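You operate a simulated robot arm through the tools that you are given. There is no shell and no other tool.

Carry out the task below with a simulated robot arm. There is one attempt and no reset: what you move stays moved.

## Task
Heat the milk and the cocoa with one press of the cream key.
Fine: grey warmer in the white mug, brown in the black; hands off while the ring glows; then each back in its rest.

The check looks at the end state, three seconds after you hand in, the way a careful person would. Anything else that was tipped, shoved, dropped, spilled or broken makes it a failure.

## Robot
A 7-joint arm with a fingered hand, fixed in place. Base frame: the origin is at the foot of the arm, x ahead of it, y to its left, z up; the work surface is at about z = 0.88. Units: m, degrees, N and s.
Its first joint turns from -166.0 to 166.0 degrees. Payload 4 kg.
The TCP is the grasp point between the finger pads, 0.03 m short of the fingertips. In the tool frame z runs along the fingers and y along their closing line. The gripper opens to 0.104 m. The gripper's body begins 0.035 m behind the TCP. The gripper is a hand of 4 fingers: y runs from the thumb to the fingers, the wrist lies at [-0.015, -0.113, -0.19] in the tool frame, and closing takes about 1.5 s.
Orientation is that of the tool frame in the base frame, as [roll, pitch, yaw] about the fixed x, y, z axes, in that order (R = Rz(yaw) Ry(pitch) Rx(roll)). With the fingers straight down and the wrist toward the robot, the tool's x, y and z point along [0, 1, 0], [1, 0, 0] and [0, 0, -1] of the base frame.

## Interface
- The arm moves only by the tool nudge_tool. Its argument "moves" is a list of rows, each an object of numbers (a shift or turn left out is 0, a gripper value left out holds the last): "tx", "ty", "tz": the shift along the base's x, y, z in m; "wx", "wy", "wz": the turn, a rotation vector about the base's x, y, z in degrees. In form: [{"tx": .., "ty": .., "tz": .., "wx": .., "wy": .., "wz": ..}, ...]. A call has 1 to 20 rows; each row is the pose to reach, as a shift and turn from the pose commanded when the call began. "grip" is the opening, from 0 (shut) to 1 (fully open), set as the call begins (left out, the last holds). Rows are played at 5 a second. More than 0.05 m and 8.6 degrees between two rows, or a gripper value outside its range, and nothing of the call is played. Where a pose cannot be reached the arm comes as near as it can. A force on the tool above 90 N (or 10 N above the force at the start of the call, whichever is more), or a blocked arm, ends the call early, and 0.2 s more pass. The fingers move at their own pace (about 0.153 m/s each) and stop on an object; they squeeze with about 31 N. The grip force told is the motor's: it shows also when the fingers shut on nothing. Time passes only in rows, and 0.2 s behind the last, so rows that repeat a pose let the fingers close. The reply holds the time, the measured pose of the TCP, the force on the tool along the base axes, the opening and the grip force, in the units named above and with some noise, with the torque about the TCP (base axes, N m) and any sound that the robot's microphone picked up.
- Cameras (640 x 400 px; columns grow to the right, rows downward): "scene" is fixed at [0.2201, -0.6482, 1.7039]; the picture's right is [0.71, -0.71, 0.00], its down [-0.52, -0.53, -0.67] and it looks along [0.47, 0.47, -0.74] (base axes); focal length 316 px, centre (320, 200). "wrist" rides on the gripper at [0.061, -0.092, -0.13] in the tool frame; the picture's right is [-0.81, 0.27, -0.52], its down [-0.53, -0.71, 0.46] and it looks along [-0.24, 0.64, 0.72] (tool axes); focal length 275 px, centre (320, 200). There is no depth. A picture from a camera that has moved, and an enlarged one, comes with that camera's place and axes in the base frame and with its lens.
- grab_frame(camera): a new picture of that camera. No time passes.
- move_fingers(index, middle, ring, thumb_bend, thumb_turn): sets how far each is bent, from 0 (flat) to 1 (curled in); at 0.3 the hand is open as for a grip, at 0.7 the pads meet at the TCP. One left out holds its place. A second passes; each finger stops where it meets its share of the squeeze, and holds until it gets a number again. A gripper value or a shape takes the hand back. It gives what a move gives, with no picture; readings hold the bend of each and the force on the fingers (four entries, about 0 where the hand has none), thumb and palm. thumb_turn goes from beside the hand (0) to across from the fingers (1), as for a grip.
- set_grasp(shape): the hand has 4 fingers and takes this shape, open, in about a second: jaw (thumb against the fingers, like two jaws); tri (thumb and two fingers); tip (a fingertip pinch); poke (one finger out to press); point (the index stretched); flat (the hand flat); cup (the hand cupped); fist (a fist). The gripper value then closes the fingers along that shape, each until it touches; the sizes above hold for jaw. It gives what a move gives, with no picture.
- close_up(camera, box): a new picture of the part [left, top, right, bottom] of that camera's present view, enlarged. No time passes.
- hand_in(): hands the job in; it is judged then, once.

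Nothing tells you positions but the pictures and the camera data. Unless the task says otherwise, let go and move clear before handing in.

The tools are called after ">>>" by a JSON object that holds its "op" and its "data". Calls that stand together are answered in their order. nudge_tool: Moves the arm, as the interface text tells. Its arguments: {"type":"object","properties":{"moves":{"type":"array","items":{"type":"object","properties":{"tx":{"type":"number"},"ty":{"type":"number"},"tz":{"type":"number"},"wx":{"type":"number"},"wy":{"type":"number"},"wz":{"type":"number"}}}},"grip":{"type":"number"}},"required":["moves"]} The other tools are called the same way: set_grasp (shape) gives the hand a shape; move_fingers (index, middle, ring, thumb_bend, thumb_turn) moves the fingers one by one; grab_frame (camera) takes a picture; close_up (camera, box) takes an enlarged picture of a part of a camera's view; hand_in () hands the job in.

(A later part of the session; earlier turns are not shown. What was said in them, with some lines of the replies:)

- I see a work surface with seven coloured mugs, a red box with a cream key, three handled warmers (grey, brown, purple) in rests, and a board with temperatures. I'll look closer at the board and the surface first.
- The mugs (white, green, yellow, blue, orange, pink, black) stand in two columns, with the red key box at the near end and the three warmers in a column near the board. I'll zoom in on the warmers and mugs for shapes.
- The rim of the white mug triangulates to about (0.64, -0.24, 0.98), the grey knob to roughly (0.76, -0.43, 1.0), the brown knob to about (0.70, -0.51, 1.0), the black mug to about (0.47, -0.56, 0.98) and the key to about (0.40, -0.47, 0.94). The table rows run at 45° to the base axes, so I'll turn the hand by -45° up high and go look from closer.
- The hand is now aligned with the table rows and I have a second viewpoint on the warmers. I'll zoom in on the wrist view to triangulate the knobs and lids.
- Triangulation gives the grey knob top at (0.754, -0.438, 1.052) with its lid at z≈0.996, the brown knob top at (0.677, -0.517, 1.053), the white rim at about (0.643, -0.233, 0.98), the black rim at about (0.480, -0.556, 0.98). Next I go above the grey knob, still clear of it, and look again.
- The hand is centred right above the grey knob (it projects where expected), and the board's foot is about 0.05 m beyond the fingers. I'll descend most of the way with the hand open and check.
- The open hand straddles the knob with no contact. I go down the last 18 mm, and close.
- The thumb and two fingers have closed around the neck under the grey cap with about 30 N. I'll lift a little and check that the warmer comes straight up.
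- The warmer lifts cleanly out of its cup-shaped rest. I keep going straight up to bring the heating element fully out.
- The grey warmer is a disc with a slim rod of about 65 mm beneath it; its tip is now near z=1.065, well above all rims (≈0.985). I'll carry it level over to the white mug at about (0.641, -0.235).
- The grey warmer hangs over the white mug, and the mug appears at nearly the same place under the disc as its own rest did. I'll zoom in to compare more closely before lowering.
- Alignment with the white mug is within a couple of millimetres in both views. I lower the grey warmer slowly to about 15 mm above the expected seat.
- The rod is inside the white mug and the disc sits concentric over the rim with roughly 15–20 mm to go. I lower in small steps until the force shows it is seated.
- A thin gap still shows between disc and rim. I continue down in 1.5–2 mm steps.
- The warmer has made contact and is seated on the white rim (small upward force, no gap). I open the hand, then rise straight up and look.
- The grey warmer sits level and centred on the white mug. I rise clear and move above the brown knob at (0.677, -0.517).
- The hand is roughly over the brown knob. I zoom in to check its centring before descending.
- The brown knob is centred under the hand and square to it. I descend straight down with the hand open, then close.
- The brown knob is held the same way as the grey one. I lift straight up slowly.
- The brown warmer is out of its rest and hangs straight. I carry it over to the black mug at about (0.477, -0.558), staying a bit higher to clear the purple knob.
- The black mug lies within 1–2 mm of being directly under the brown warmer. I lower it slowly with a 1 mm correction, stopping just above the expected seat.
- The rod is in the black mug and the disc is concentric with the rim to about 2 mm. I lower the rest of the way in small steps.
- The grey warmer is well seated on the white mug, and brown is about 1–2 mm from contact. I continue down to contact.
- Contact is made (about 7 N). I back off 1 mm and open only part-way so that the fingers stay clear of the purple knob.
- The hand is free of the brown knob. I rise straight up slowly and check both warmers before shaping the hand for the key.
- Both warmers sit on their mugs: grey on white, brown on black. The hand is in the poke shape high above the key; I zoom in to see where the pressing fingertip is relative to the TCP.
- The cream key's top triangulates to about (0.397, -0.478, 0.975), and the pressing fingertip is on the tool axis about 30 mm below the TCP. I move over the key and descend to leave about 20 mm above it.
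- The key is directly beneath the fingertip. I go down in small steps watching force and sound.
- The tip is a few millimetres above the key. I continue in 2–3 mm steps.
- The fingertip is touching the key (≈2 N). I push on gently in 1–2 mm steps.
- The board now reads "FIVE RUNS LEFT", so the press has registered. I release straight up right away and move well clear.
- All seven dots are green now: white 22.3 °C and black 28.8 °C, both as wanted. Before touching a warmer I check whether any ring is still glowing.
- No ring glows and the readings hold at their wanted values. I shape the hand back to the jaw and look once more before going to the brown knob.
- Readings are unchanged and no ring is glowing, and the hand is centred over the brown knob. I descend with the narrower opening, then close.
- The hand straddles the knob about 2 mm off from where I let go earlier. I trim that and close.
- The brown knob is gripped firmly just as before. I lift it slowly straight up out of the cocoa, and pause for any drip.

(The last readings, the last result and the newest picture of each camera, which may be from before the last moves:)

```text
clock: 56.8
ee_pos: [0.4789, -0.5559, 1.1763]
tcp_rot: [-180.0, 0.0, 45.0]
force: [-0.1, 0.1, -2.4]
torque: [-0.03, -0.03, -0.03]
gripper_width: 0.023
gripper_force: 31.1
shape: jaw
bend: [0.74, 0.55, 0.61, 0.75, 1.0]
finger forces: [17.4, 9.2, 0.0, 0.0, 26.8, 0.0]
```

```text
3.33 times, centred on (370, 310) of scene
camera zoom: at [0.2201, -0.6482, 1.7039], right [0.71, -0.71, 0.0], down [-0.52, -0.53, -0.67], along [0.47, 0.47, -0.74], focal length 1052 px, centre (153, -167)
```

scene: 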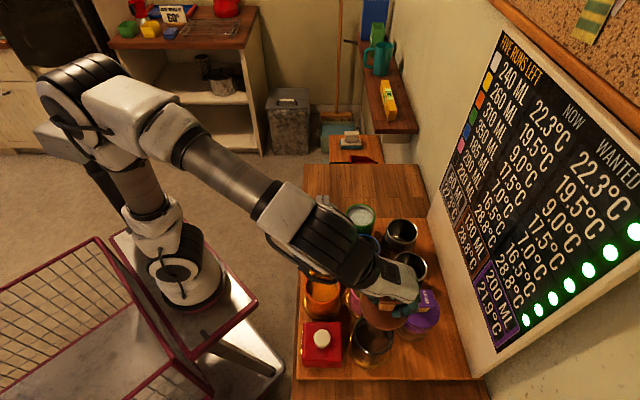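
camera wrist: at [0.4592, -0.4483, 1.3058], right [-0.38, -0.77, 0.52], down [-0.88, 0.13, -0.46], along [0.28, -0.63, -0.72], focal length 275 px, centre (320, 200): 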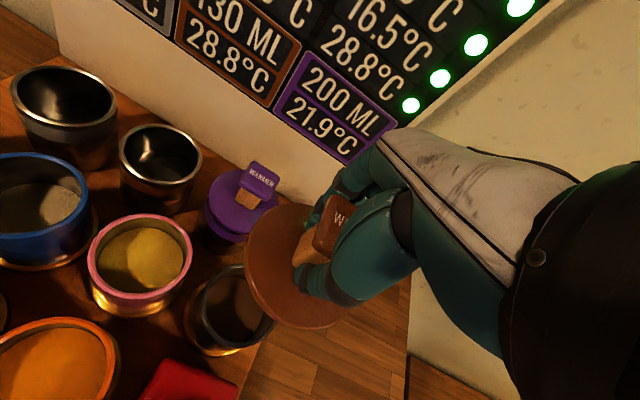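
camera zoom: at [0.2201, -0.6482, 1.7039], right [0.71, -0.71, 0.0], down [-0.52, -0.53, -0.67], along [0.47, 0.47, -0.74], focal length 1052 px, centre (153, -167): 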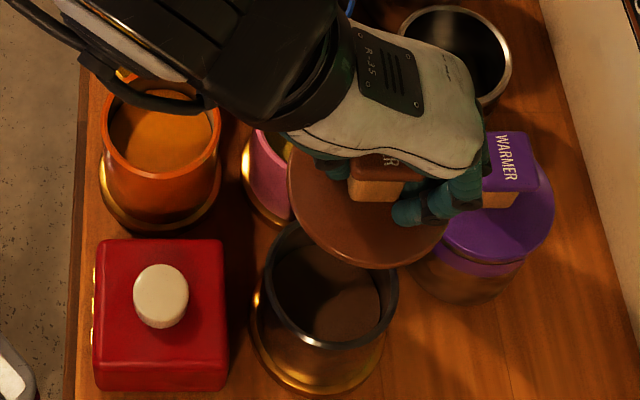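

The brown warmer is clear of the black mug, with readings still at 28.8 °C. I carry it back along the same route to its rest at (0.677, -0.518).

>>> {"op": "nudge_tool", "data": {"moves": [{"tx": 0.0058, "ty": 0.0017, "tz": 0.01}, {"tx": 0.0198, "ty": 0.0067, "tz": 0.02}, {"tx": 0.0428, "ty": 0.0147, "tz": 0.02}, {"tx": 0.0678, "ty": 0.0237, "tz": 0.02}, {"tx": 0.0928, "ty": 0.0317, "tz": 0.02}, {"tx": 0.1178, "ty": 0.0387, "tz": 0.02}, {"tx": 0.1428, "ty": 0.0437, "tz": 0.02}, {"tx": 0.1678, "ty": 0.0487, "tz": 0.015}, {"tx": 0.1878, "ty": 0.0447, "tz": 0.005}, {"tx": 0.1978, "ty": 0.0387, "tz": 0.0}, {"tx": 0.1978, "ty": 0.0387, "tz": 0.0}, {"tx": 0.1978, "ty": 0.0387, "tz": 0.0}]}}

>>> {"op": "grab_frame", "data": {"camera": "wrist"}}

>>> {"op": "close_up", "data": {"camera": "wrist", "box": [170, 180, 370, 380]}}

>>> {"op": "close_up", "data": {"camera": "scene", "box": [350, 170, 470, 290]}}

```text
clock: 59.4
ee_pos: [0.6765, -0.5193, 1.1759]
tcp_rot: [-180.0, -0.1, 45.1]
force: [-0.1, -0.1, -2.1]
torque: [0.03, 0.03, 0.01]
gripper_width: 0.023
gripper_force: 30.6
shape: jaw
bend: [0.74, 0.55, 0.61, 0.75, 1.0]
finger forces: [17.5, 9.3, 0.0, 0.0, 26.7, 0.0]
```

```text
taken
camera wrist: at [0.6556, -0.411, 1.3056], right [-0.38, -0.77, 0.52], down [-0.88, 0.13, -0.46], along [0.28, -0.63, -0.72], focal length 275 px, centre (320, 200)
```

wrist: 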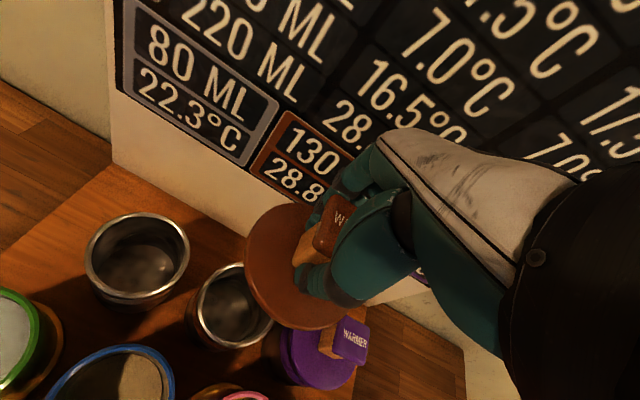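

```text
2.00 times, centred on (270, 280) of wrist
camera zoom: at [0.6556, -0.411, 1.3056], right [-0.38, -0.77, 0.52], down [-0.88, 0.13, -0.46], along [0.28, -0.63, -0.72], focal length 551 px, centre (420, 40)
```

zoom: 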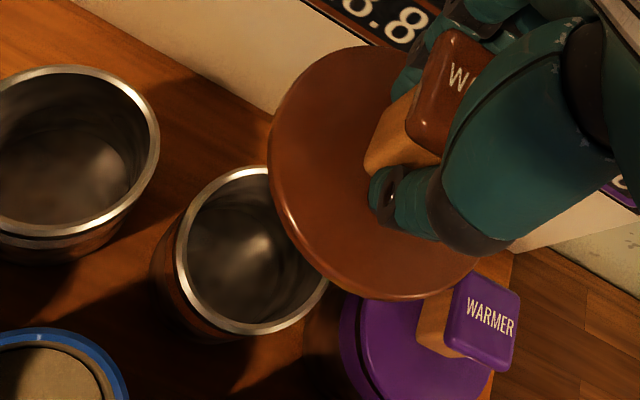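

```text
3.33 times, centred on (410, 230) of scene
camera zoom: at [0.2201, -0.6482, 1.7039], right [0.71, -0.71, 0.0], down [-0.52, -0.53, -0.67], along [0.47, 0.47, -0.74], focal length 1052 px, centre (20, 100)
```

zoom: 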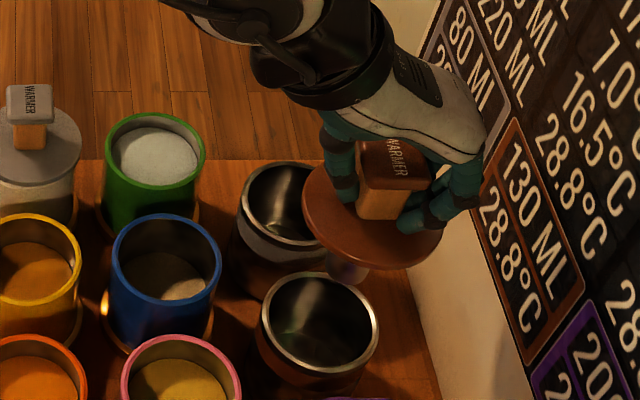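

The brown warmer hangs over its own rest, matching the lift-off view to about 2 mm. I trim that and lower it.

>>> {"op": "nudge_tool", "data": {"moves": [{"tx": -0.0008, "ty": 0.0012, "tz": -0.015}, {"tx": -0.0008, "ty": 0.0012, "tz": -0.03}, {"tx": -0.0008, "ty": 0.0012, "tz": -0.045}, {"tx": -0.0008, "ty": 0.0012, "tz": -0.06}, {"tx": -0.0008, "ty": 0.0012, "tz": -0.075}, {"tx": -0.0008, "ty": 0.0012, "tz": -0.09}, {"tx": -0.0008, "ty": 0.0012, "tz": -0.105}, {"tx": -0.0008, "ty": 0.0012, "tz": -0.12}, {"tx": -0.0008, "ty": 0.0012, "tz": -0.13}, {"tx": -0.0008, "ty": 0.0012, "tz": -0.13}]}}

>>> {"op": "close_up", "data": {"camera": "wrist", "box": [170, 180, 370, 380]}}

>>> {"op": "close_up", "data": {"camera": "scene", "box": [360, 200, 460, 300]}}

```text
clock: 61.6
ee_pos: [0.6777, -0.5179, 1.0447]
tcp_rot: [180.0, 0.0, 45.1]
force: [0.0, -0.1, -2.4]
torque: [0.0, -0.01, 0.0]
gripper_width: 0.0232
gripper_force: 30.8
shape: jaw
bend: [0.74, 0.55, 0.61, 0.75, 1.0]
finger forces: [17.5, 9.2, 0.0, 0.0, 26.7, 0.1]
```

```text
2.00 times, centred on (270, 280) of wrist
camera zoom: at [0.6568, -0.4098, 1.1748], right [-0.38, -0.77, 0.52], down [-0.88, 0.13, -0.46], along [0.28, -0.63, -0.72], focal length 551 px, centre (420, 40)
```

zoom: 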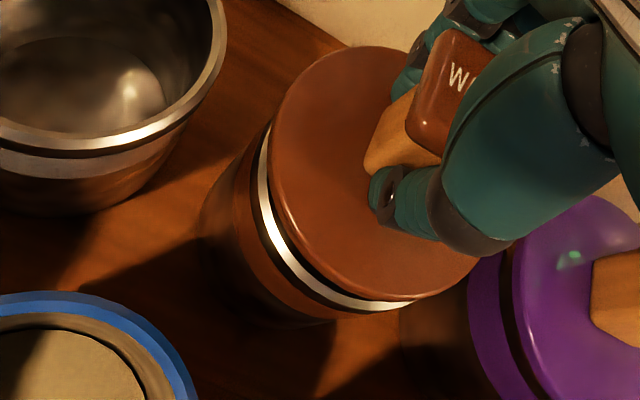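

```text
4.00 times, centred on (410, 250) of scene
camera zoom: at [0.2201, -0.6482, 1.7039], right [0.71, -0.71, 0.0], down [-0.52, -0.53, -0.67], along [0.47, 0.47, -0.74], focal length 1263 px, centre (-40, 0)
```

zoom: 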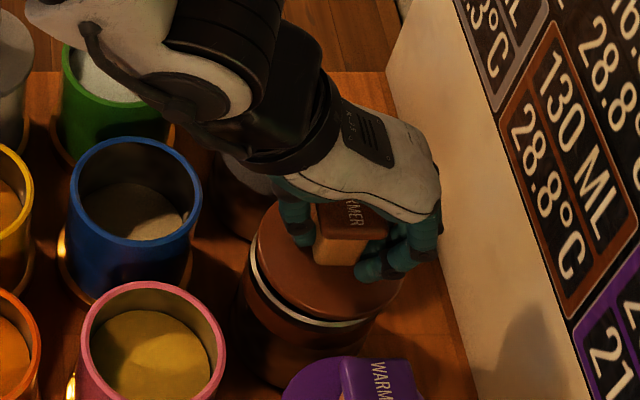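

The disc is concentric with its rest and about 10 mm above the seat. I lower it to contact in small steps.

>>> {"op": "nudge_tool", "data": {"moves": [{"tz": -0.003}, {"tz": -0.006}, {"tz": -0.008}, {"tz": -0.008}]}}

>>> {"op": "nudge_tool", "data": {"moves": [{"tz": -0.001}, {"tz": -0.002}, {"tz": -0.002}]}}

```text
clock: 62.6
ee_pos: [0.676, -0.5167, 1.038]
tcp_rot: [-180.0, 0.0, 45.1]
force: [0.0, 0.3, -2.0]
torque: [0.03, -0.01, 0.01]
gripper_width: 0.0232
gripper_force: 31.2
shape: jaw
bend: [0.74, 0.55, 0.61, 0.75, 1.0]
finger forces: [17.4, 9.3, 0.1, 0.0, 26.8, 0.1]
```

```text
clock: 63.4
ee_pos: [0.6779, -0.5168, 1.037]
tcp_rot: [179.9, 0.0, 44.9]
force: [-0.3, 0.3, -0.2]
torque: [-0.06, -0.03, 0.01]
gripper_width: 0.0232
gripper_force: 30.8
shape: jaw
bend: [0.74, 0.55, 0.61, 0.75, 1.0]
finger forces: [17.4, 9.3, 0.1, 0.0, 26.9, 0.0]
```

The weight is coming off the hand. One more millimetre to be sure it is seated, then look.

>>> {"op": "nudge_tool", "data": {"moves": [{"tz": -0.001}, {"tz": -0.001}]}}

>>> {"op": "close_up", "data": {"camera": "wrist", "box": [170, 180, 370, 380]}}

>>> {"op": "close_up", "data": {"camera": "scene", "box": [360, 200, 460, 300]}}

```text
clock: 64.0
ee_pos: [0.6772, -0.5164, 1.0354]
tcp_rot: [179.9, 0.0, 44.9]
force: [0.8, -0.4, 5.2]
torque: [-0.1, -0.03, 0.01]
gripper_width: 0.0236
gripper_force: 30.9
shape: jaw
bend: [0.74, 0.55, 0.61, 0.75, 1.0]
finger forces: [18.0, 9.9, 0.0, 0.0, 27.5, 0.1]
```

```text
2.00 times, centred on (270, 280) of wrist
camera zoom: at [0.656, -0.4089, 1.1649], right [-0.38, -0.77, 0.52], down [-0.88, 0.13, -0.46], along [0.28, -0.63, -0.72], focal length 551 px, centre (420, 40)
```

zoom: 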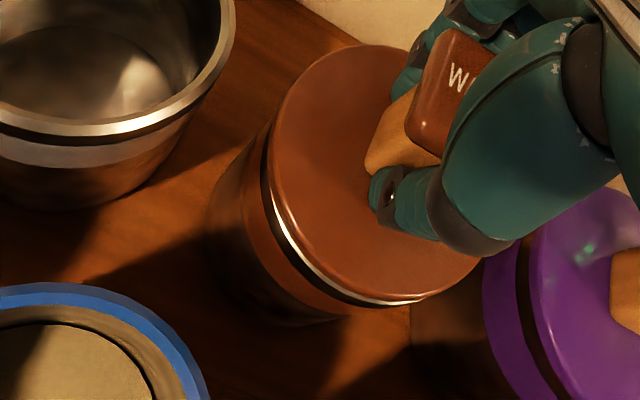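

```text
4.00 times, centred on (410, 250) of scene
camera zoom: at [0.2201, -0.6482, 1.7039], right [0.71, -0.71, 0.0], down [-0.52, -0.53, -0.67], along [0.47, 0.47, -0.74], focal length 1263 px, centre (-40, 0)
```

zoom: 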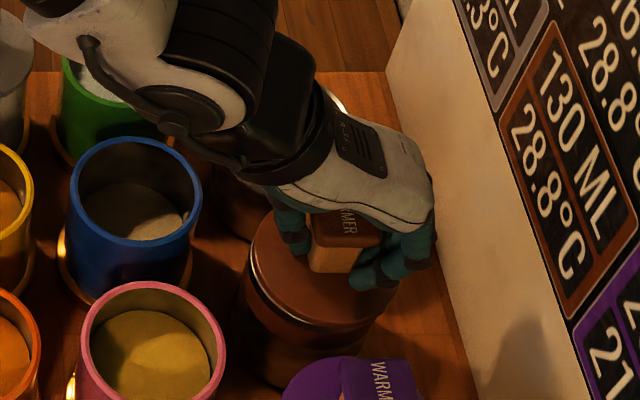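

It is seated (5 N), with the disc about 1.5–2 mm toward the far side compared with the start. I make a small lift-shift-lower correction, then release.

>>> {"op": "nudge_tool", "data": {"moves": [{"tz": 0.003}, {"tz": 0.004, "tx": -0.0008, "ty": -0.0012}, {"tz": 0.004, "tx": -0.0013, "ty": -0.0018}, {"tz": 0.002, "tx": -0.0013, "ty": -0.0018}, {"tz": 0.0005, "tx": -0.0013, "ty": -0.0018}, {"tz": 0.0, "tx": -0.0013, "ty": -0.0018}, {"tz": 0.0, "tx": -0.0013, "ty": -0.0018}]}}

>>> {"op": "close_up", "data": {"camera": "wrist", "box": [170, 180, 370, 380]}}

```text
clock: 65.6
ee_pos: [0.6751, -0.5187, 1.0354]
tcp_rot: [179.9, 0.0, 45.1]
force: [-1.5, 1.7, 7.3]
torque: [-0.02, -0.04, 0.0]
gripper_width: 0.0233
gripper_force: 31.1
shape: jaw
bend: [0.74, 0.55, 0.61, 0.75, 1.0]
finger forces: [17.4, 9.7, 0.0, 0.1, 28.9, 0.0]
```

```text
2.00 times, centred on (270, 280) of wrist
camera zoom: at [0.6547, -0.411, 1.1647], right [-0.38, -0.77, 0.52], down [-0.88, 0.13, -0.46], along [0.28, -0.63, -0.72], focal length 551 px, centre (420, 40)
```

zoom: 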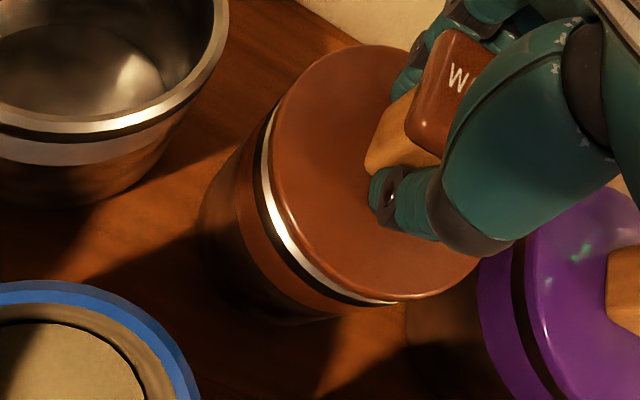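

That shift exposed more of the rim on the +y side, so the disc needs to go about 4 mm the other way. I lift slightly, shift in +y, and lower again.

>>> {"op": "nudge_tool", "data": {"moves": [{"tz": 0.003}, {"tz": 0.005, "tx": 0.0002, "ty": 0.0015}, {"tz": 0.005, "tx": 0.0004, "ty": 0.003}, {"tz": 0.005, "tx": 0.0005, "ty": 0.004}, {"tz": 0.003, "tx": 0.0005, "ty": 0.004}, {"tz": 0.0015, "tx": 0.0005, "ty": 0.004}, {"tz": 0.0005, "tx": 0.0005, "ty": 0.004}, {"tz": 0.0005, "tx": 0.0005, "ty": 0.004}]}}

>>> {"op": "close_up", "data": {"camera": "wrist", "box": [170, 180, 370, 380]}}

>>> {"op": "close_up", "data": {"camera": "scene", "box": [360, 200, 460, 300]}}

```text
clock: 67.4
ee_pos: [0.6757, -0.5142, 1.0355]
tcp_rot: [179.9, -0.1, 45.0]
force: [-0.1, 2.6, 1.8]
torque: [-0.07, -0.09, -0.03]
gripper_width: 0.0236
gripper_force: 31.1
shape: jaw
bend: [0.74, 0.55, 0.61, 0.75, 1.0]
finger forces: [17.5, 9.5, 0.0, 0.2, 27.8, 0.0]
```

```text
2.00 times, centred on (270, 280) of wrist
camera zoom: at [0.6549, -0.407, 1.1652], right [-0.38, -0.77, 0.52], down [-0.88, 0.13, -0.46], along [0.28, -0.63, -0.72], focal length 551 px, centre (420, 40)
```

zoom: 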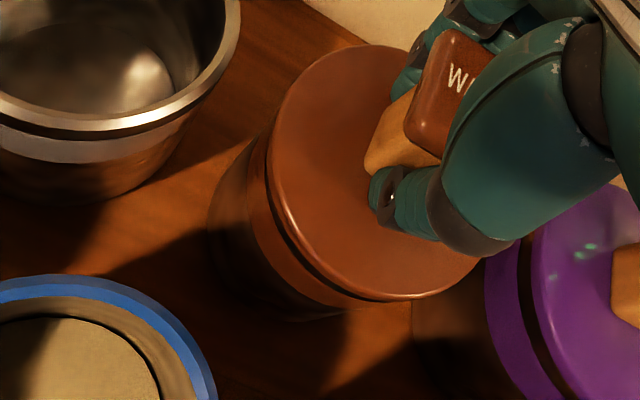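

```text
4.00 times, centred on (410, 250) of scene
camera zoom: at [0.2201, -0.6482, 1.7039], right [0.71, -0.71, 0.0], down [-0.52, -0.53, -0.67], along [0.47, 0.47, -0.74], focal length 1263 px, centre (-40, 0)
```

zoom: 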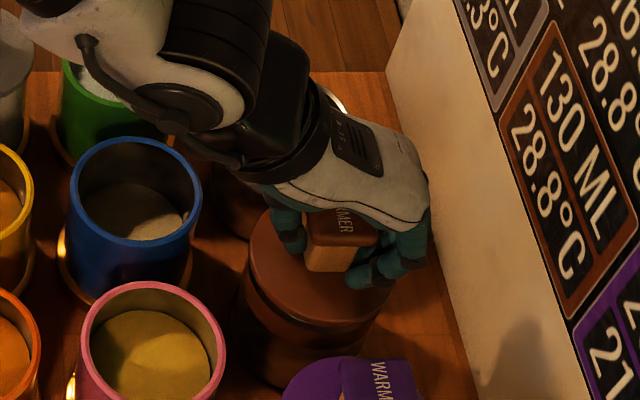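

Now the lid covers the rim evenly, as the purple one does. I release and rise straight up.

>>> {"op": "nudge_tool", "data": {"moves": [{"tz": 0.0005}, {"tz": 0.0005}, {"tz": 0.0005}, {"tz": 0.0005}, {"tz": 0.0005}, {"tz": 0.0005}], "grip": 1.0}}

>>> {"op": "close_up", "data": {"camera": "wrist", "box": [190, 120, 450, 320]}}

>>> {"op": "nudge_tool", "data": {"moves": [{"tz": 0.015}, {"tz": 0.035}, {"tz": 0.06}, {"tz": 0.09}, {"tz": 0.12}, {"tz": 0.14}]}}

>>> {"op": "grab_frame", "data": {"camera": "scene"}}

>>> {"op": "close_up", "data": {"camera": "wrist", "box": [140, 180, 380, 380]}}

>>> {"op": "close_up", "data": {"camera": "scene", "box": [350, 190, 470, 310]}}

```text
clock: 68.8
ee_pos: [0.6754, -0.5156, 1.0355]
tcp_rot: [-179.9, 0.0, 45.0]
force: [0.0, 0.0, -0.2]
torque: [0.02, -0.03, -0.01]
gripper_width: 0.1035
gripper_force: 0.1
shape: jaw
bend: [0.3, 0.3, 0.3, 0.3, 0.98]
finger forces: [0.0, 0.0, 0.0, 0.1, 0.1, 0.1]
```

```text
2.00 times, centred on (320, 220) of wrist
camera zoom: at [0.6546, -0.4073, 1.1652], right [-0.38, -0.77, 0.52], down [-0.88, 0.13, -0.46], along [0.28, -0.63, -0.72], focal length 551 px, centre (320, 160)
```

zoom: 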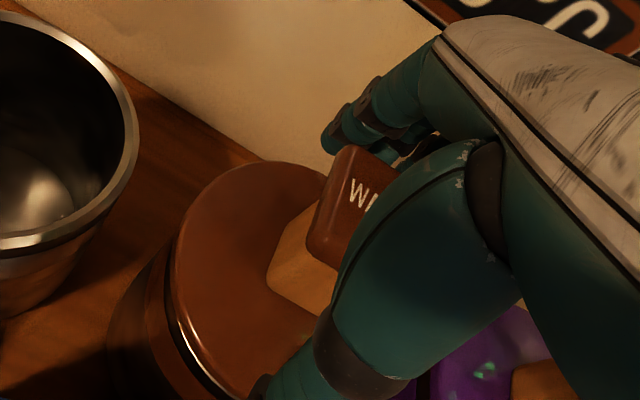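

```text
clock: 70.2
ee_pos: [0.676, -0.5144, 1.1762]
tcp_rot: [179.9, 0.0, 44.8]
force: [-0.6, -0.2, -0.2]
torque: [0.01, 0.01, 0.02]
gripper_width: 0.1037
gripper_force: 0.1
shape: jaw
bend: [0.3, 0.3, 0.3, 0.3, 0.98]
finger forces: [0.0, 0.0, 0.0, 0.0, 0.0, 0.1]
```

```text
taken
```

scene: 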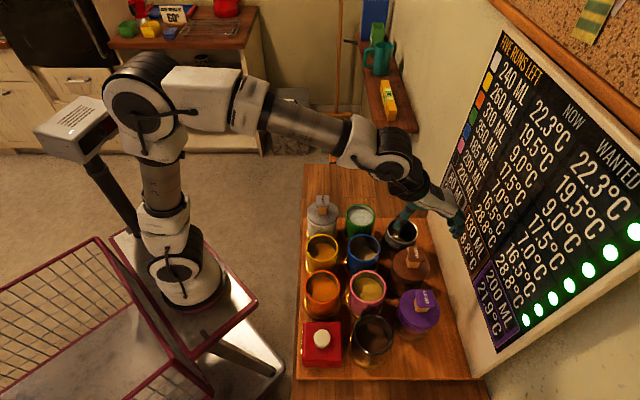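

```text
2.00 times, centred on (260, 280) of wrist
camera zoom: at [0.6556, -0.4068, 1.3061], right [-0.38, -0.77, 0.52], down [-0.88, 0.13, -0.46], along [0.28, -0.63, -0.72], focal length 551 px, centre (440, 40)
```

zoom: 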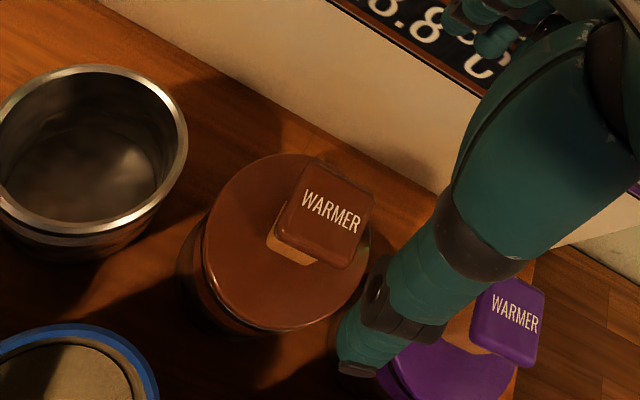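

```text
3.33 times, centred on (410, 250) of scene
camera zoom: at [0.2201, -0.6482, 1.7039], right [0.71, -0.71, 0.0], down [-0.52, -0.53, -0.67], along [0.47, 0.47, -0.74], focal length 1052 px, centre (20, 33)
```

zoom: 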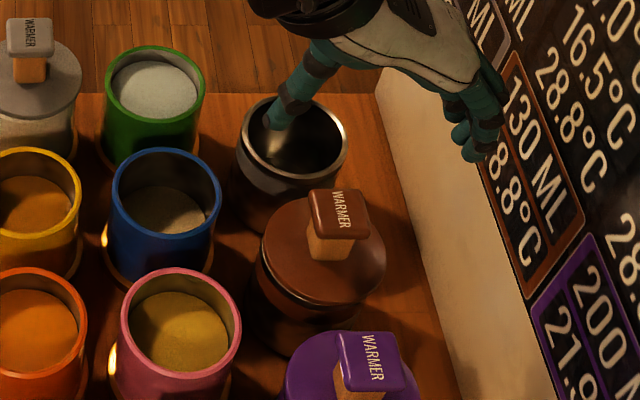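

The brown warmer is back in its rest and the board still shows all seven green. Now I move above the grey knob on the white mug.

>>> {"op": "nudge_tool", "data": {"moves": [{"tx": -0.003, "ty": 0.02}, {"tx": -0.008, "ty": 0.06}, {"tx": -0.013, "ty": 0.1}, {"tx": -0.018, "ty": 0.14}, {"tx": -0.023, "ty": 0.18}, {"tx": -0.028, "ty": 0.22}, {"tx": -0.033, "ty": 0.255}, {"tx": -0.0364, "ty": 0.2786}, {"tx": -0.0364, "ty": 0.2786}, {"tx": -0.0364, "ty": 0.2786}], "grip": 0.75}}

>>> {"op": "close_up", "data": {"camera": "wrist", "box": [180, 200, 380, 370]}}

>>> {"op": "grab_frame", "data": {"camera": "scene"}}

```text
clock: 72.4
ee_pos: [0.6386, -0.2369, 1.1725]
tcp_rot: [180.0, 0.0, 45.1]
force: [-0.3, -0.8, 0.1]
torque: [-0.01, 0.0, -0.02]
gripper_width: 0.0781
gripper_force: 0.1
shape: jaw
bend: [0.27, 0.35, 0.33, 0.54, 0.99]
finger forces: [0.0, 0.0, 0.0, 0.0, 0.1, 0.1]
```

```text
2.35 times, centred on (280, 285) of wrist
camera zoom: at [0.6182, -0.1283, 1.3031], right [-0.38, -0.77, 0.52], down [-0.88, 0.13, -0.46], along [0.28, -0.63, -0.72], focal length 648 px, centre (414, 0)
```

zoom: 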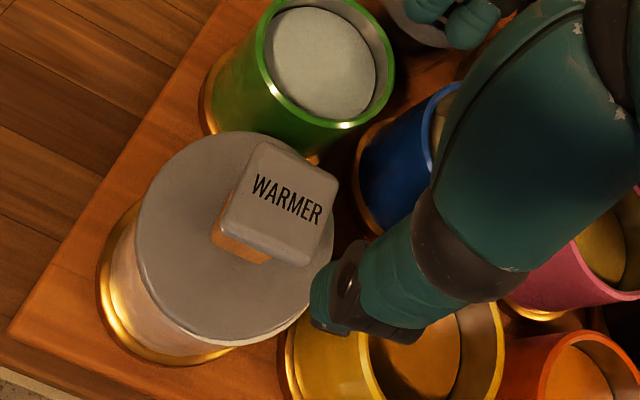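

```text
taken
```

scene: 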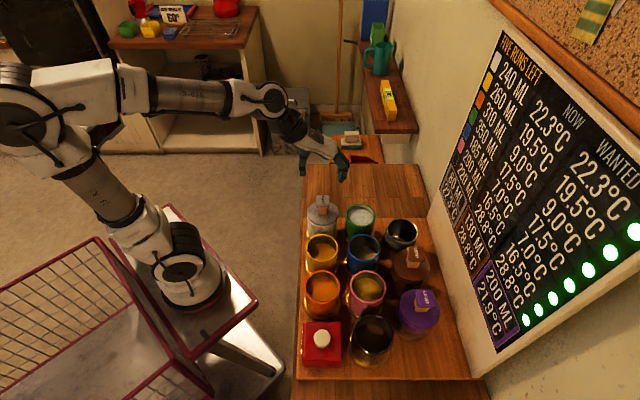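

The grey knob is under the hand to within about 2 mm. I descend part-way and compare.

>>> {"op": "nudge_tool", "data": {"moves": [{"ty": -0.001, "tz": -0.03}, {"ty": -0.001, "tz": -0.06}, {"ty": -0.001, "tz": -0.085}, {"ty": -0.001, "tz": -0.11}, {"ty": -0.001, "tz": -0.128}, {"ty": -0.001, "tz": -0.138}, {"ty": -0.001, "tz": -0.138}]}}

>>> {"op": "close_up", "data": {"camera": "wrist", "box": [190, 120, 450, 320]}}

>>> {"op": "close_up", "data": {"camera": "scene", "box": [280, 170, 380, 260]}}

```text
clock: 74.0
ee_pos: [0.6396, -0.2363, 1.0364]
tcp_rot: [-180.0, -0.1, 45.0]
force: [0.1, -0.3, 0.3]
torque: [0.03, -0.02, 0.02]
gripper_width: 0.0784
gripper_force: 0.1
shape: jaw
bend: [0.27, 0.35, 0.33, 0.54, 0.99]
finger forces: [0.1, 0.0, 0.1, 0.0, 0.0, 0.1]
```

```text
2.00 times, centred on (320, 220) of wrist
camera zoom: at [0.6186, -0.1295, 1.167], right [-0.38, -0.77, 0.52], down [-0.88, 0.13, -0.46], along [0.28, -0.63, -0.72], focal length 551 px, centre (320, 160)
```

zoom: 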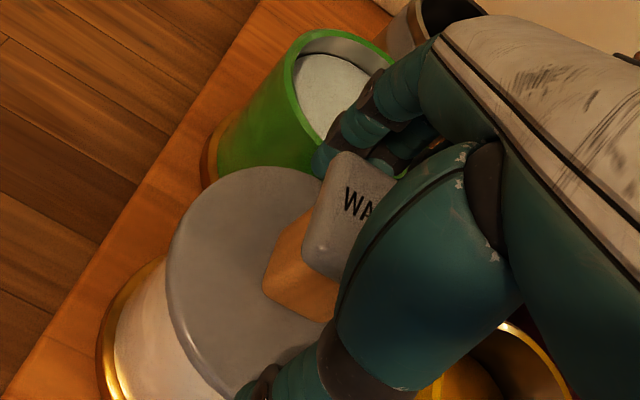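

```text
4.44 times, centred on (330, 215) of scene
camera zoom: at [0.2201, -0.6482, 1.7039], right [0.71, -0.71, 0.0], down [-0.52, -0.53, -0.67], along [0.47, 0.47, -0.74], focal length 1403 px, centre (276, 133)
```

zoom: 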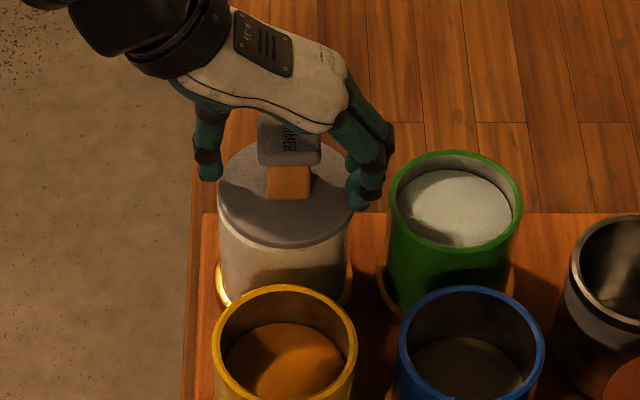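

The hand is 2–3 mm short of the earlier grip position. I trim it and close on the grey knob.

>>> {"op": "nudge_tool", "data": {"moves": [{"tx": 0.002, "ty": 0.0015, "tz": -0.002}, {"tx": 0.002, "ty": 0.0015, "tz": -0.0025}]}}

>>> {"op": "nudge_tool", "data": {"moves": [{}, {}, {}, {}, {}, {}, {}, {}, {}, {}], "grip": 0.0}}

>>> {"op": "close_up", "data": {"camera": "wrist", "box": [190, 120, 450, 320]}}

>>> {"op": "close_up", "data": {"camera": "scene", "box": [280, 170, 380, 260]}}

```text
clock: 74.6
ee_pos: [0.6422, -0.236, 1.0345]
tcp_rot: [180.0, -0.1, 45.0]
force: [0.2, -0.7, 0.3]
torque: [0.01, -0.01, -0.01]
gripper_width: 0.0784
gripper_force: 0.1
shape: jaw
bend: [0.27, 0.35, 0.33, 0.54, 0.99]
finger forces: [0.1, 0.0, 0.1, 0.1, 0.1, 0.0]
```

```text
clock: 76.8
ee_pos: [0.6412, -0.2363, 1.0353]
tcp_rot: [180.0, 0.0, 45.0]
force: [-1.3, 0.8, 0.8]
torque: [-0.01, 0.01, -0.02]
gripper_width: 0.0231
gripper_force: 30.4
shape: jaw
bend: [0.74, 0.55, 0.61, 0.75, 1.0]
finger forces: [16.4, 9.0, 0.0, 0.1, 26.9, 0.1]
```

```text
2.00 times, centred on (320, 220) of wrist
camera zoom: at [0.6207, -0.1279, 1.1648], right [-0.38, -0.77, 0.52], down [-0.88, 0.13, -0.46], along [0.28, -0.63, -0.72], focal length 551 px, centre (320, 160)
```

zoom: 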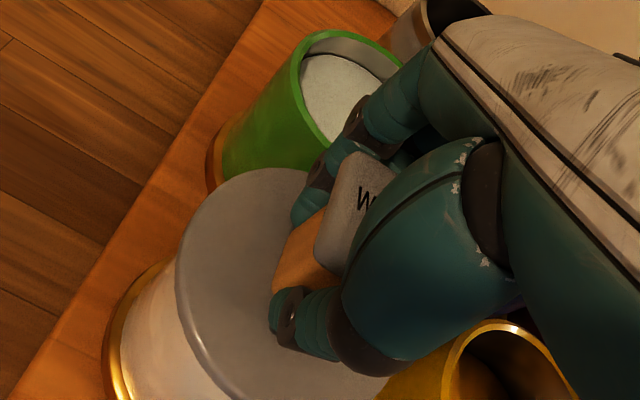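

```text
4.44 times, centred on (330, 215) of scene
camera zoom: at [0.2201, -0.6482, 1.7039], right [0.71, -0.71, 0.0], down [-0.52, -0.53, -0.67], along [0.47, 0.47, -0.74], focal length 1403 px, centre (276, 133)
```

zoom: 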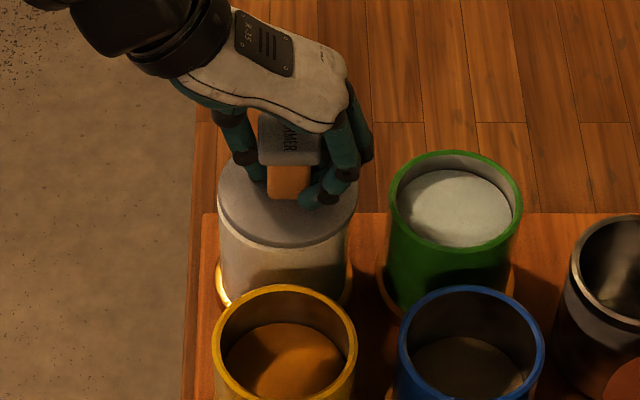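

The grey knob is gripped (held 2–3 mm further toward -q than at first, which I'll allow for at the rest). I lift it slowly straight up out of the milk and pause.

>>> {"op": "nudge_tool", "data": {"moves": [{"tz": 0.008}, {"tz": 0.018}, {"tz": 0.03}, {"tz": 0.042}, {"tz": 0.055}, {"tz": 0.068}, {"tz": 0.08}, {"tz": 0.092}, {"tz": 0.104}, {"tz": 0.116}, {"tz": 0.128}, {"tz": 0.14}, {"tz": 0.14}, {"tz": 0.14}, {"tz": 0.14}, {"tz": 0.14}, {"tz": 0.14}]}}

>>> {"op": "grab_frame", "data": {"camera": "scene"}}

>>> {"op": "close_up", "data": {"camera": "scene", "box": [280, 130, 400, 250]}}

```text
clock: 80.4
ee_pos: [0.6419, -0.2361, 1.1745]
tcp_rot: [-179.9, 0.0, 45.0]
force: [0.2, -0.9, -2.3]
torque: [0.0, -0.02, 0.03]
gripper_width: 0.0232
gripper_force: 30.7
shape: jaw
bend: [0.74, 0.55, 0.61, 0.75, 1.0]
finger forces: [17.4, 9.5, 0.0, 0.1, 26.7, 0.1]
```

```text
taken
```

scene: 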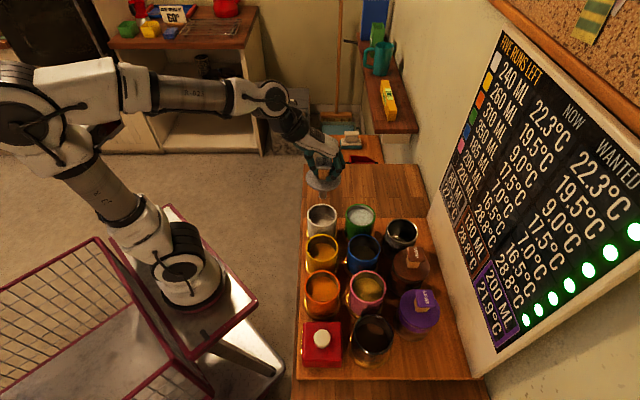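

```text
3.33 times, centred on (340, 190) of scene
camera zoom: at [0.2201, -0.6482, 1.7039], right [0.71, -0.71, 0.0], down [-0.52, -0.53, -0.67], along [0.47, 0.47, -0.74], focal length 1052 px, centre (253, 233)
```

zoom: 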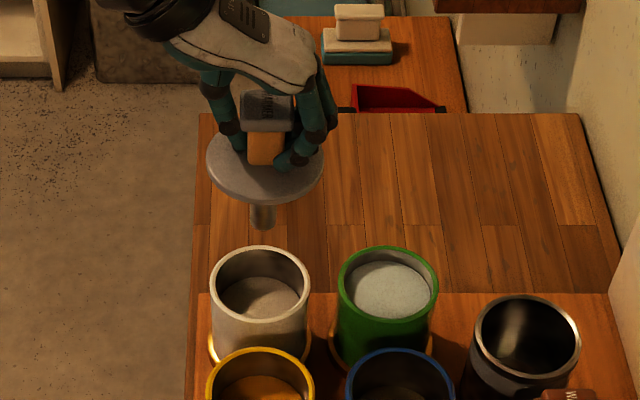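

The grey warmer is clear of the white mug and all readings hold. I carry it back over to its rest at about (0.757, -0.435).

>>> {"op": "nudge_tool", "data": {"moves": [{"tx": 0.005, "ty": -0.009}, {"tx": 0.018, "ty": -0.03}, {"tx": 0.033, "ty": -0.056}, {"tx": 0.048, "ty": -0.083}, {"tx": 0.063, "ty": -0.109}, {"tx": 0.078, "ty": -0.135}, {"tx": 0.093, "ty": -0.161}, {"tx": 0.106, "ty": -0.183}, {"tx": 0.1154, "ty": -0.199}, {"tx": 0.1154, "ty": -0.199}, {"tx": 0.1154, "ty": -0.199}]}}

>>> {"op": "close_up", "data": {"camera": "wrist", "box": [170, 180, 370, 380]}}

>>> {"op": "close_up", "data": {"camera": "scene", "box": [350, 140, 470, 260]}}

```text
clock: 82.8
ee_pos: [0.7568, -0.4344, 1.1756]
tcp_rot: [-179.9, 0.0, 45.0]
force: [0.6, 0.1, -1.9]
torque: [0.05, -0.01, 0.0]
gripper_width: 0.0231
gripper_force: 31.2
shape: jaw
bend: [0.74, 0.55, 0.61, 0.75, 1.0]
finger forces: [17.4, 9.6, 0.0, 0.0, 26.8, 0.0]
```

```text
2.00 times, centred on (270, 280) of wrist
camera zoom: at [0.7355, -0.3269, 1.3051], right [-0.38, -0.77, 0.52], down [-0.88, 0.13, -0.46], along [0.28, -0.63, -0.72], focal length 551 px, centre (420, 40)
```

zoom: 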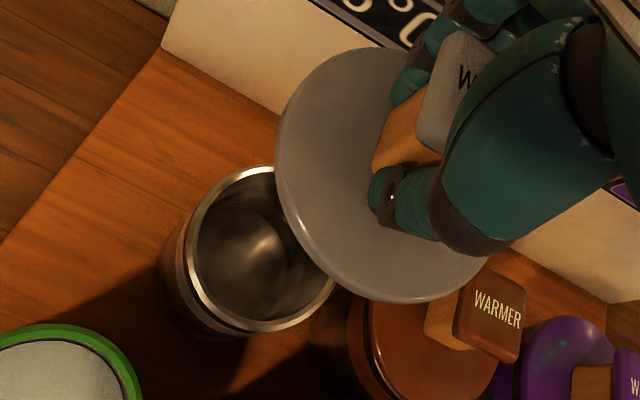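

```text
3.33 times, centred on (410, 200) of scene
camera zoom: at [0.2201, -0.6482, 1.7039], right [0.71, -0.71, 0.0], down [-0.52, -0.53, -0.67], along [0.47, 0.47, -0.74], focal length 1052 px, centre (20, 200)
```

zoom: 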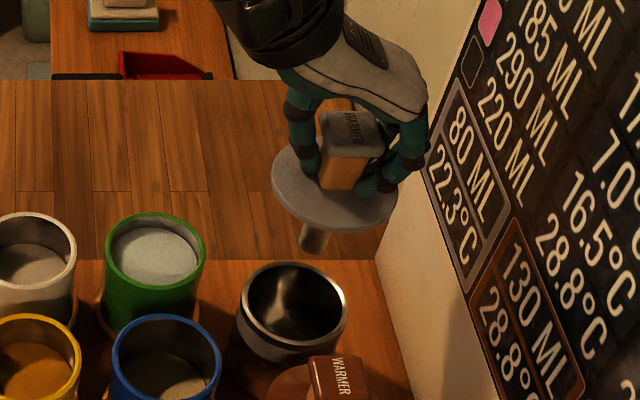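

The view matches the original lift-off view of the grey warmer almost exactly. I lower it to about 10 mm above the seat.

>>> {"op": "nudge_tool", "data": {"moves": [{"tz": -0.015}, {"tz": -0.03}, {"tz": -0.045}, {"tz": -0.06}, {"tz": -0.075}, {"tz": -0.09}, {"tz": -0.105}, {"tz": -0.12}, {"tz": -0.13}, {"tz": -0.13}]}}

>>> {"op": "close_up", "data": {"camera": "wrist", "box": [170, 180, 370, 380]}}

>>> {"op": "close_up", "data": {"camera": "scene", "box": [350, 170, 450, 260]}}

```text
clock: 85.0
ee_pos: [0.7567, -0.434, 1.0461]
tcp_rot: [-180.0, 0.0, 44.9]
force: [-0.3, -0.2, -2.6]
torque: [-0.02, -0.01, -0.03]
gripper_width: 0.0233
gripper_force: 30.6
shape: jaw
bend: [0.74, 0.55, 0.61, 0.75, 1.0]
finger forces: [17.3, 9.4, 0.0, 0.0, 26.8, 0.1]
```

```text
2.00 times, centred on (270, 280) of wrist
camera zoom: at [0.7362, -0.3266, 1.1746], right [-0.38, -0.77, 0.52], down [-0.88, 0.13, -0.46], along [0.28, -0.63, -0.72], focal length 551 px, centre (420, 40)
```

zoom: 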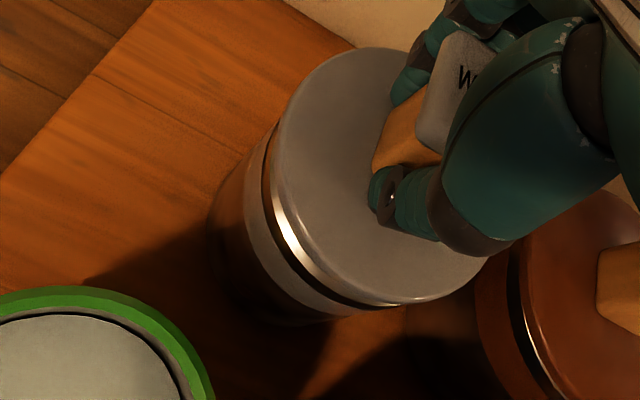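

```text
4.44 times, centred on (400, 215) of scene
camera zoom: at [0.2201, -0.6482, 1.7039], right [0.71, -0.71, 0.0], down [-0.52, -0.53, -0.67], along [0.47, 0.47, -0.74], focal length 1403 px, centre (-36, 133)
```

zoom: 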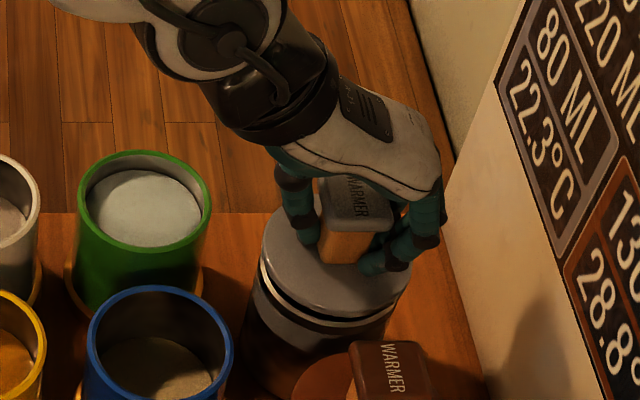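

The grey disc is concentric with its rest. I lower it to contact.

>>> {"op": "nudge_tool", "data": {"moves": [{"tz": -0.003}, {"tz": -0.006}, {"tz": -0.008}, {"tz": -0.008}]}}

>>> {"op": "nudge_tool", "data": {"moves": [{"tz": -0.001}, {"tz": -0.0015}, {"tz": -0.0015}]}}

>>> {"op": "close_up", "data": {"camera": "wrist", "box": [170, 180, 370, 380]}}

```text
clock: 86.0
ee_pos: [0.7565, -0.4345, 1.0371]
tcp_rot: [179.9, -0.1, 45.0]
force: [-0.2, 0.8, -2.7]
torque: [0.02, 0.01, 0.0]
gripper_width: 0.0235
gripper_force: 30.5
shape: jaw
bend: [0.74, 0.55, 0.61, 0.75, 1.0]
finger forces: [17.5, 9.5, 0.0, 0.1, 26.8, 0.0]
```

```text
clock: 86.8
ee_pos: [0.7564, -0.4346, 1.0352]
tcp_rot: [-179.9, 0.1, 45.0]
force: [-0.7, -0.4, -1.6]
torque: [0.0, -0.01, 0.01]
gripper_width: 0.0234
gripper_force: 31.3
shape: jaw
bend: [0.74, 0.55, 0.61, 0.75, 1.0]
finger forces: [17.3, 9.4, 0.0, 0.1, 26.9, 0.0]
```

```text
2.00 times, centred on (270, 280) of wrist
camera zoom: at [0.7363, -0.327, 1.1653], right [-0.38, -0.77, 0.52], down [-0.88, 0.13, -0.46], along [0.28, -0.63, -0.72], focal length 551 px, centre (420, 40)
```

zoom: 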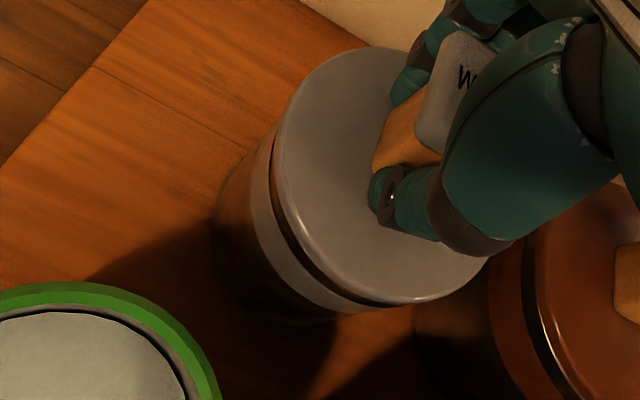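

The lid already covers the rim evenly. Another millimetre to take the weight off.

>>> {"op": "nudge_tool", "data": {"moves": [{"tz": -0.001}, {"tz": -0.0015}, {"tz": -0.0015}]}}

```text
clock: 87.6
ee_pos: [0.757, -0.4348, 1.0344]
tcp_rot: [179.9, 0.0, 45.0]
force: [0.7, 1.0, 2.1]
torque: [-0.08, -0.04, -0.03]
gripper_width: 0.0235
gripper_force: 30.9
shape: jaw
bend: [0.74, 0.55, 0.61, 0.75, 1.0]
finger forces: [17.2, 9.4, 0.1, 0.0, 27.3, 0.0]
```

It is seated (force turned upward). I open the hand and rise straight up, then check.

>>> {"op": "nudge_tool", "data": {"moves": [{"tz": 0.0}, {"tz": 0.0}, {"tz": 0.0}, {"tz": 0.0}, {"tz": 0.0}, {"tz": 0.0}], "grip": 1.0}}

>>> {"op": "nudge_tool", "data": {"moves": [{"tz": 0.015}, {"tz": 0.035}, {"tz": 0.06}, {"tz": 0.09}, {"tz": 0.12}, {"tz": 0.15}, {"tz": 0.15}]}}

>>> {"op": "close_up", "data": {"camera": "wrist", "box": [140, 180, 400, 400]}}

>>> {"op": "close_up", "data": {"camera": "scene", "box": [370, 195, 450, 275]}}

>>> {"op": "grab_frame", "data": {"camera": "scene"}}

```text
clock: 89.0
ee_pos: [0.7567, -0.4349, 1.0346]
tcp_rot: [-180.0, 0.0, 45.0]
force: [0.9, 0.3, -0.1]
torque: [0.0, -0.03, -0.02]
gripper_width: 0.1036
gripper_force: 0.2
shape: jaw
bend: [0.3, 0.3, 0.3, 0.3, 0.98]
finger forces: [0.0, 0.0, 0.0, 0.0, 0.0, 0.0]
```

```text
clock: 90.6
ee_pos: [0.7569, -0.4353, 1.1843]
tcp_rot: [-180.0, 0.0, 45.0]
force: [0.3, 0.1, -0.2]
torque: [-0.03, 0.0, 0.01]
gripper_width: 0.1035
gripper_force: 0.0
shape: jaw
bend: [0.3, 0.3, 0.3, 0.3, 0.98]
finger forces: [0.1, 0.1, 0.0, 0.1, 0.1, 0.0]
```

```text
1.82 times, centred on (270, 290) of wrist
camera zoom: at [0.736, -0.3267, 1.3139], right [-0.38, -0.77, 0.52], down [-0.88, 0.13, -0.46], along [0.28, -0.63, -0.72], focal length 500 px, centre (411, 36)
```

zoom: 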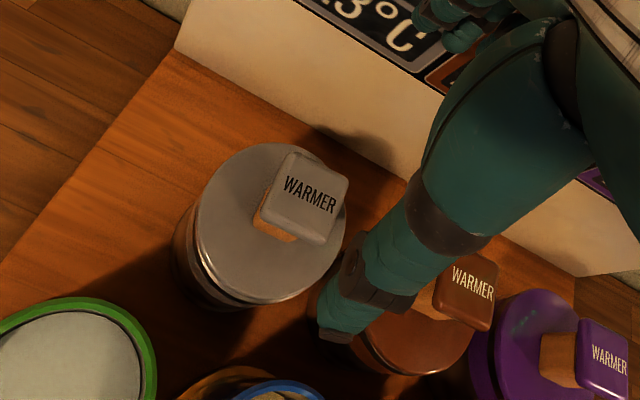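

```text
5.00 times, centred on (410, 235) of scene
camera zoom: at [0.2201, -0.6482, 1.7039], right [0.71, -0.71, 0.0], down [-0.52, -0.53, -0.67], along [0.47, 0.47, -0.74], focal length 1578 px, centre (-130, 25)
```

zoom: 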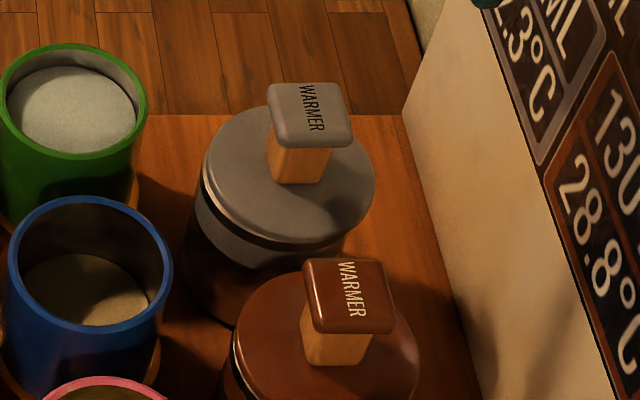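

```text
taken
```

scene: 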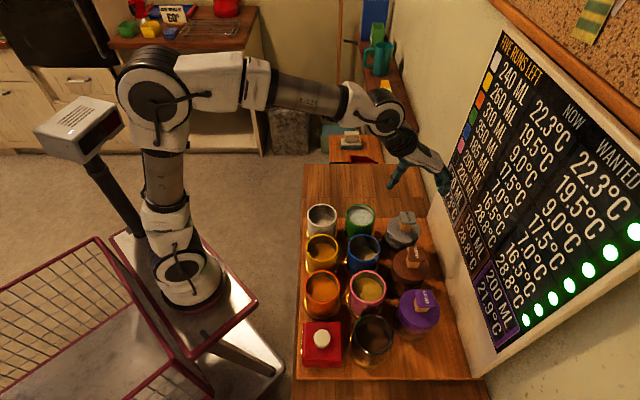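

Both warmers are back in their rests (within about 3 mm of the original spots, lids flat), and all seven dots are green. I raise the arm and pull it clear, then do a final inspection.

>>> {"op": "nudge_tool", "data": {"moves": [{"tz": 0.03}, {"tz": 0.06}, {"tz": 0.09, "tx": -0.02, "ty": 0.02}, {"tz": 0.1, "tx": -0.05, "ty": 0.05}, {"tz": 0.1, "tx": -0.08, "ty": 0.08}, {"tz": 0.1, "tx": -0.11, "ty": 0.11}, {"tz": 0.1, "tx": -0.14, "ty": 0.14}, {"tz": 0.1, "tx": -0.17, "ty": 0.17}, {"tz": 0.1, "tx": -0.2, "ty": 0.2}, {"tz": 0.1, "tx": -0.23, "ty": 0.23}, {"tz": 0.1, "tx": -0.25, "ty": 0.25}, {"tz": 0.1, "tx": -0.25, "ty": 0.25}]}}

>>> {"op": "grab_frame", "data": {"camera": "scene"}}

>>> {"op": "close_up", "data": {"camera": "scene", "box": [280, 190, 480, 390]}}

>>> {"op": "close_up", "data": {"camera": "scene", "box": [430, 20, 640, 360]}}

>>> {"op": "close_up", "data": {"camera": "scene", "box": [360, 195, 460, 345]}}

>>> {"op": "grab_frame", "data": {"camera": "wrist"}}

```text
clock: 93.2
ee_pos: [0.5083, -0.1823, 1.283]
tcp_rot: [-179.9, 0.0, 44.9]
force: [0.0, -0.4, 0.5]
torque: [0.0, 0.0, -0.01]
gripper_width: 0.1036
gripper_force: 0.1
shape: jaw
bend: [0.3, 0.3, 0.3, 0.3, 0.98]
finger forces: [0.0, 0.0, 0.1, 0.1, 0.0, 0.0]
```

```text
taken
```

scene: 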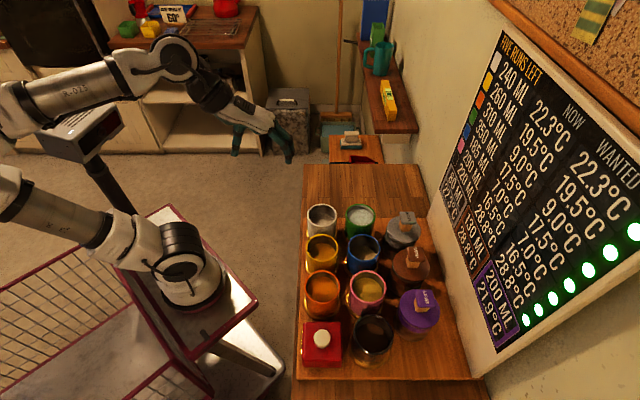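

```text
2.00 times, centred on (380, 290) of scene
camera zoom: at [0.2201, -0.6482, 1.7039], right [0.71, -0.71, 0.0], down [-0.52, -0.53, -0.67], along [0.47, 0.47, -0.74], focal length 631 px, centre (200, 20)
```

zoom: 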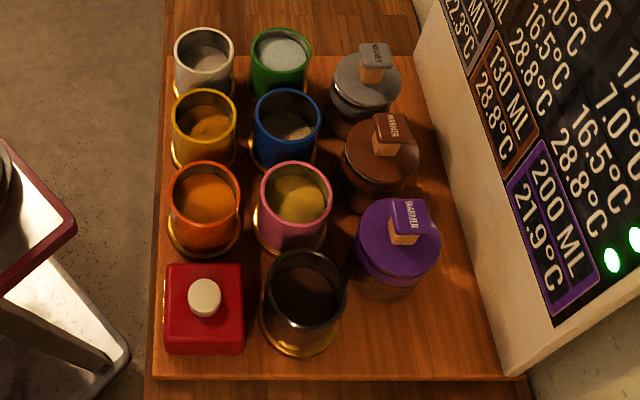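

```text
1.18 times, centred on (535, 190) of scene
camera zoom: at [0.2201, -0.6482, 1.7039], right [0.71, -0.71, 0.0], down [-0.52, -0.53, -0.67], along [0.47, 0.47, -0.74], focal length 371 px, centre (67, 212)
```

zoom: 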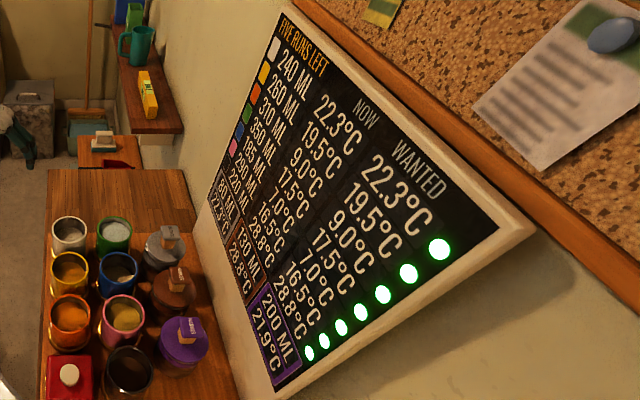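

```text
2.67 times, centred on (410, 270) of scene
camera zoom: at [0.2201, -0.6482, 1.7039], right [0.71, -0.71, 0.0], down [-0.52, -0.53, -0.67], along [0.47, 0.47, -0.74], focal length 842 px, centre (80, 13)
```

zoom: 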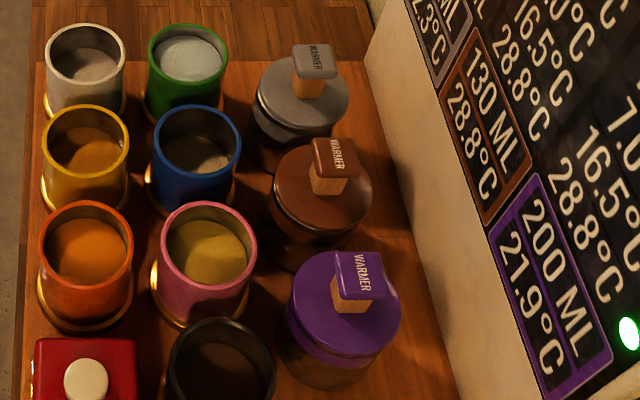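

```text
taken
camera wrist: at [0.4869, -0.0756, 1.413], right [-0.38, -0.77, 0.52], down [-0.88, 0.13, -0.46], along [0.28, -0.63, -0.72], focal length 275 px, centre (320, 200)
```

wrist: 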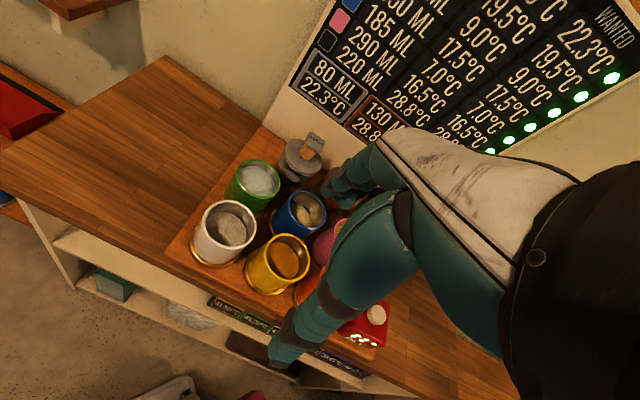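

The mugs stand as they were, both warmers are in their rests, the counter shows five runs left (one used), every reading matches its wanted value, nothing looks spilled, and the arm is clear. I hand the job in.

>>> {"op": "hand_in", "data": {}}

```text
The job is handed in.
```

The milk and the cocoa are heated with a single press of the cream key, and I've handed the job in; no verdict came back.

- **Temperatures:** the board shows the white mug at 22.3 °C and the black mug at 28.8 °C, both matching the wanted values. The other five mugs still match theirs.
- **Key:** the board went from six runs left to five, so only one press counted.
- **Ring:** I pulled the hand away as soon as the press registered. I never clearly saw a ring glow, and nothing was glowing before I touched a warmer again.
- **Warmers:** grey and brown are back in their own rests with the lids flat, about 2–3 mm off their original spots.
- **Everything else:** the other mugs and the purple warmer look unmoved, and I saw no spills. The arm is clear of the table.
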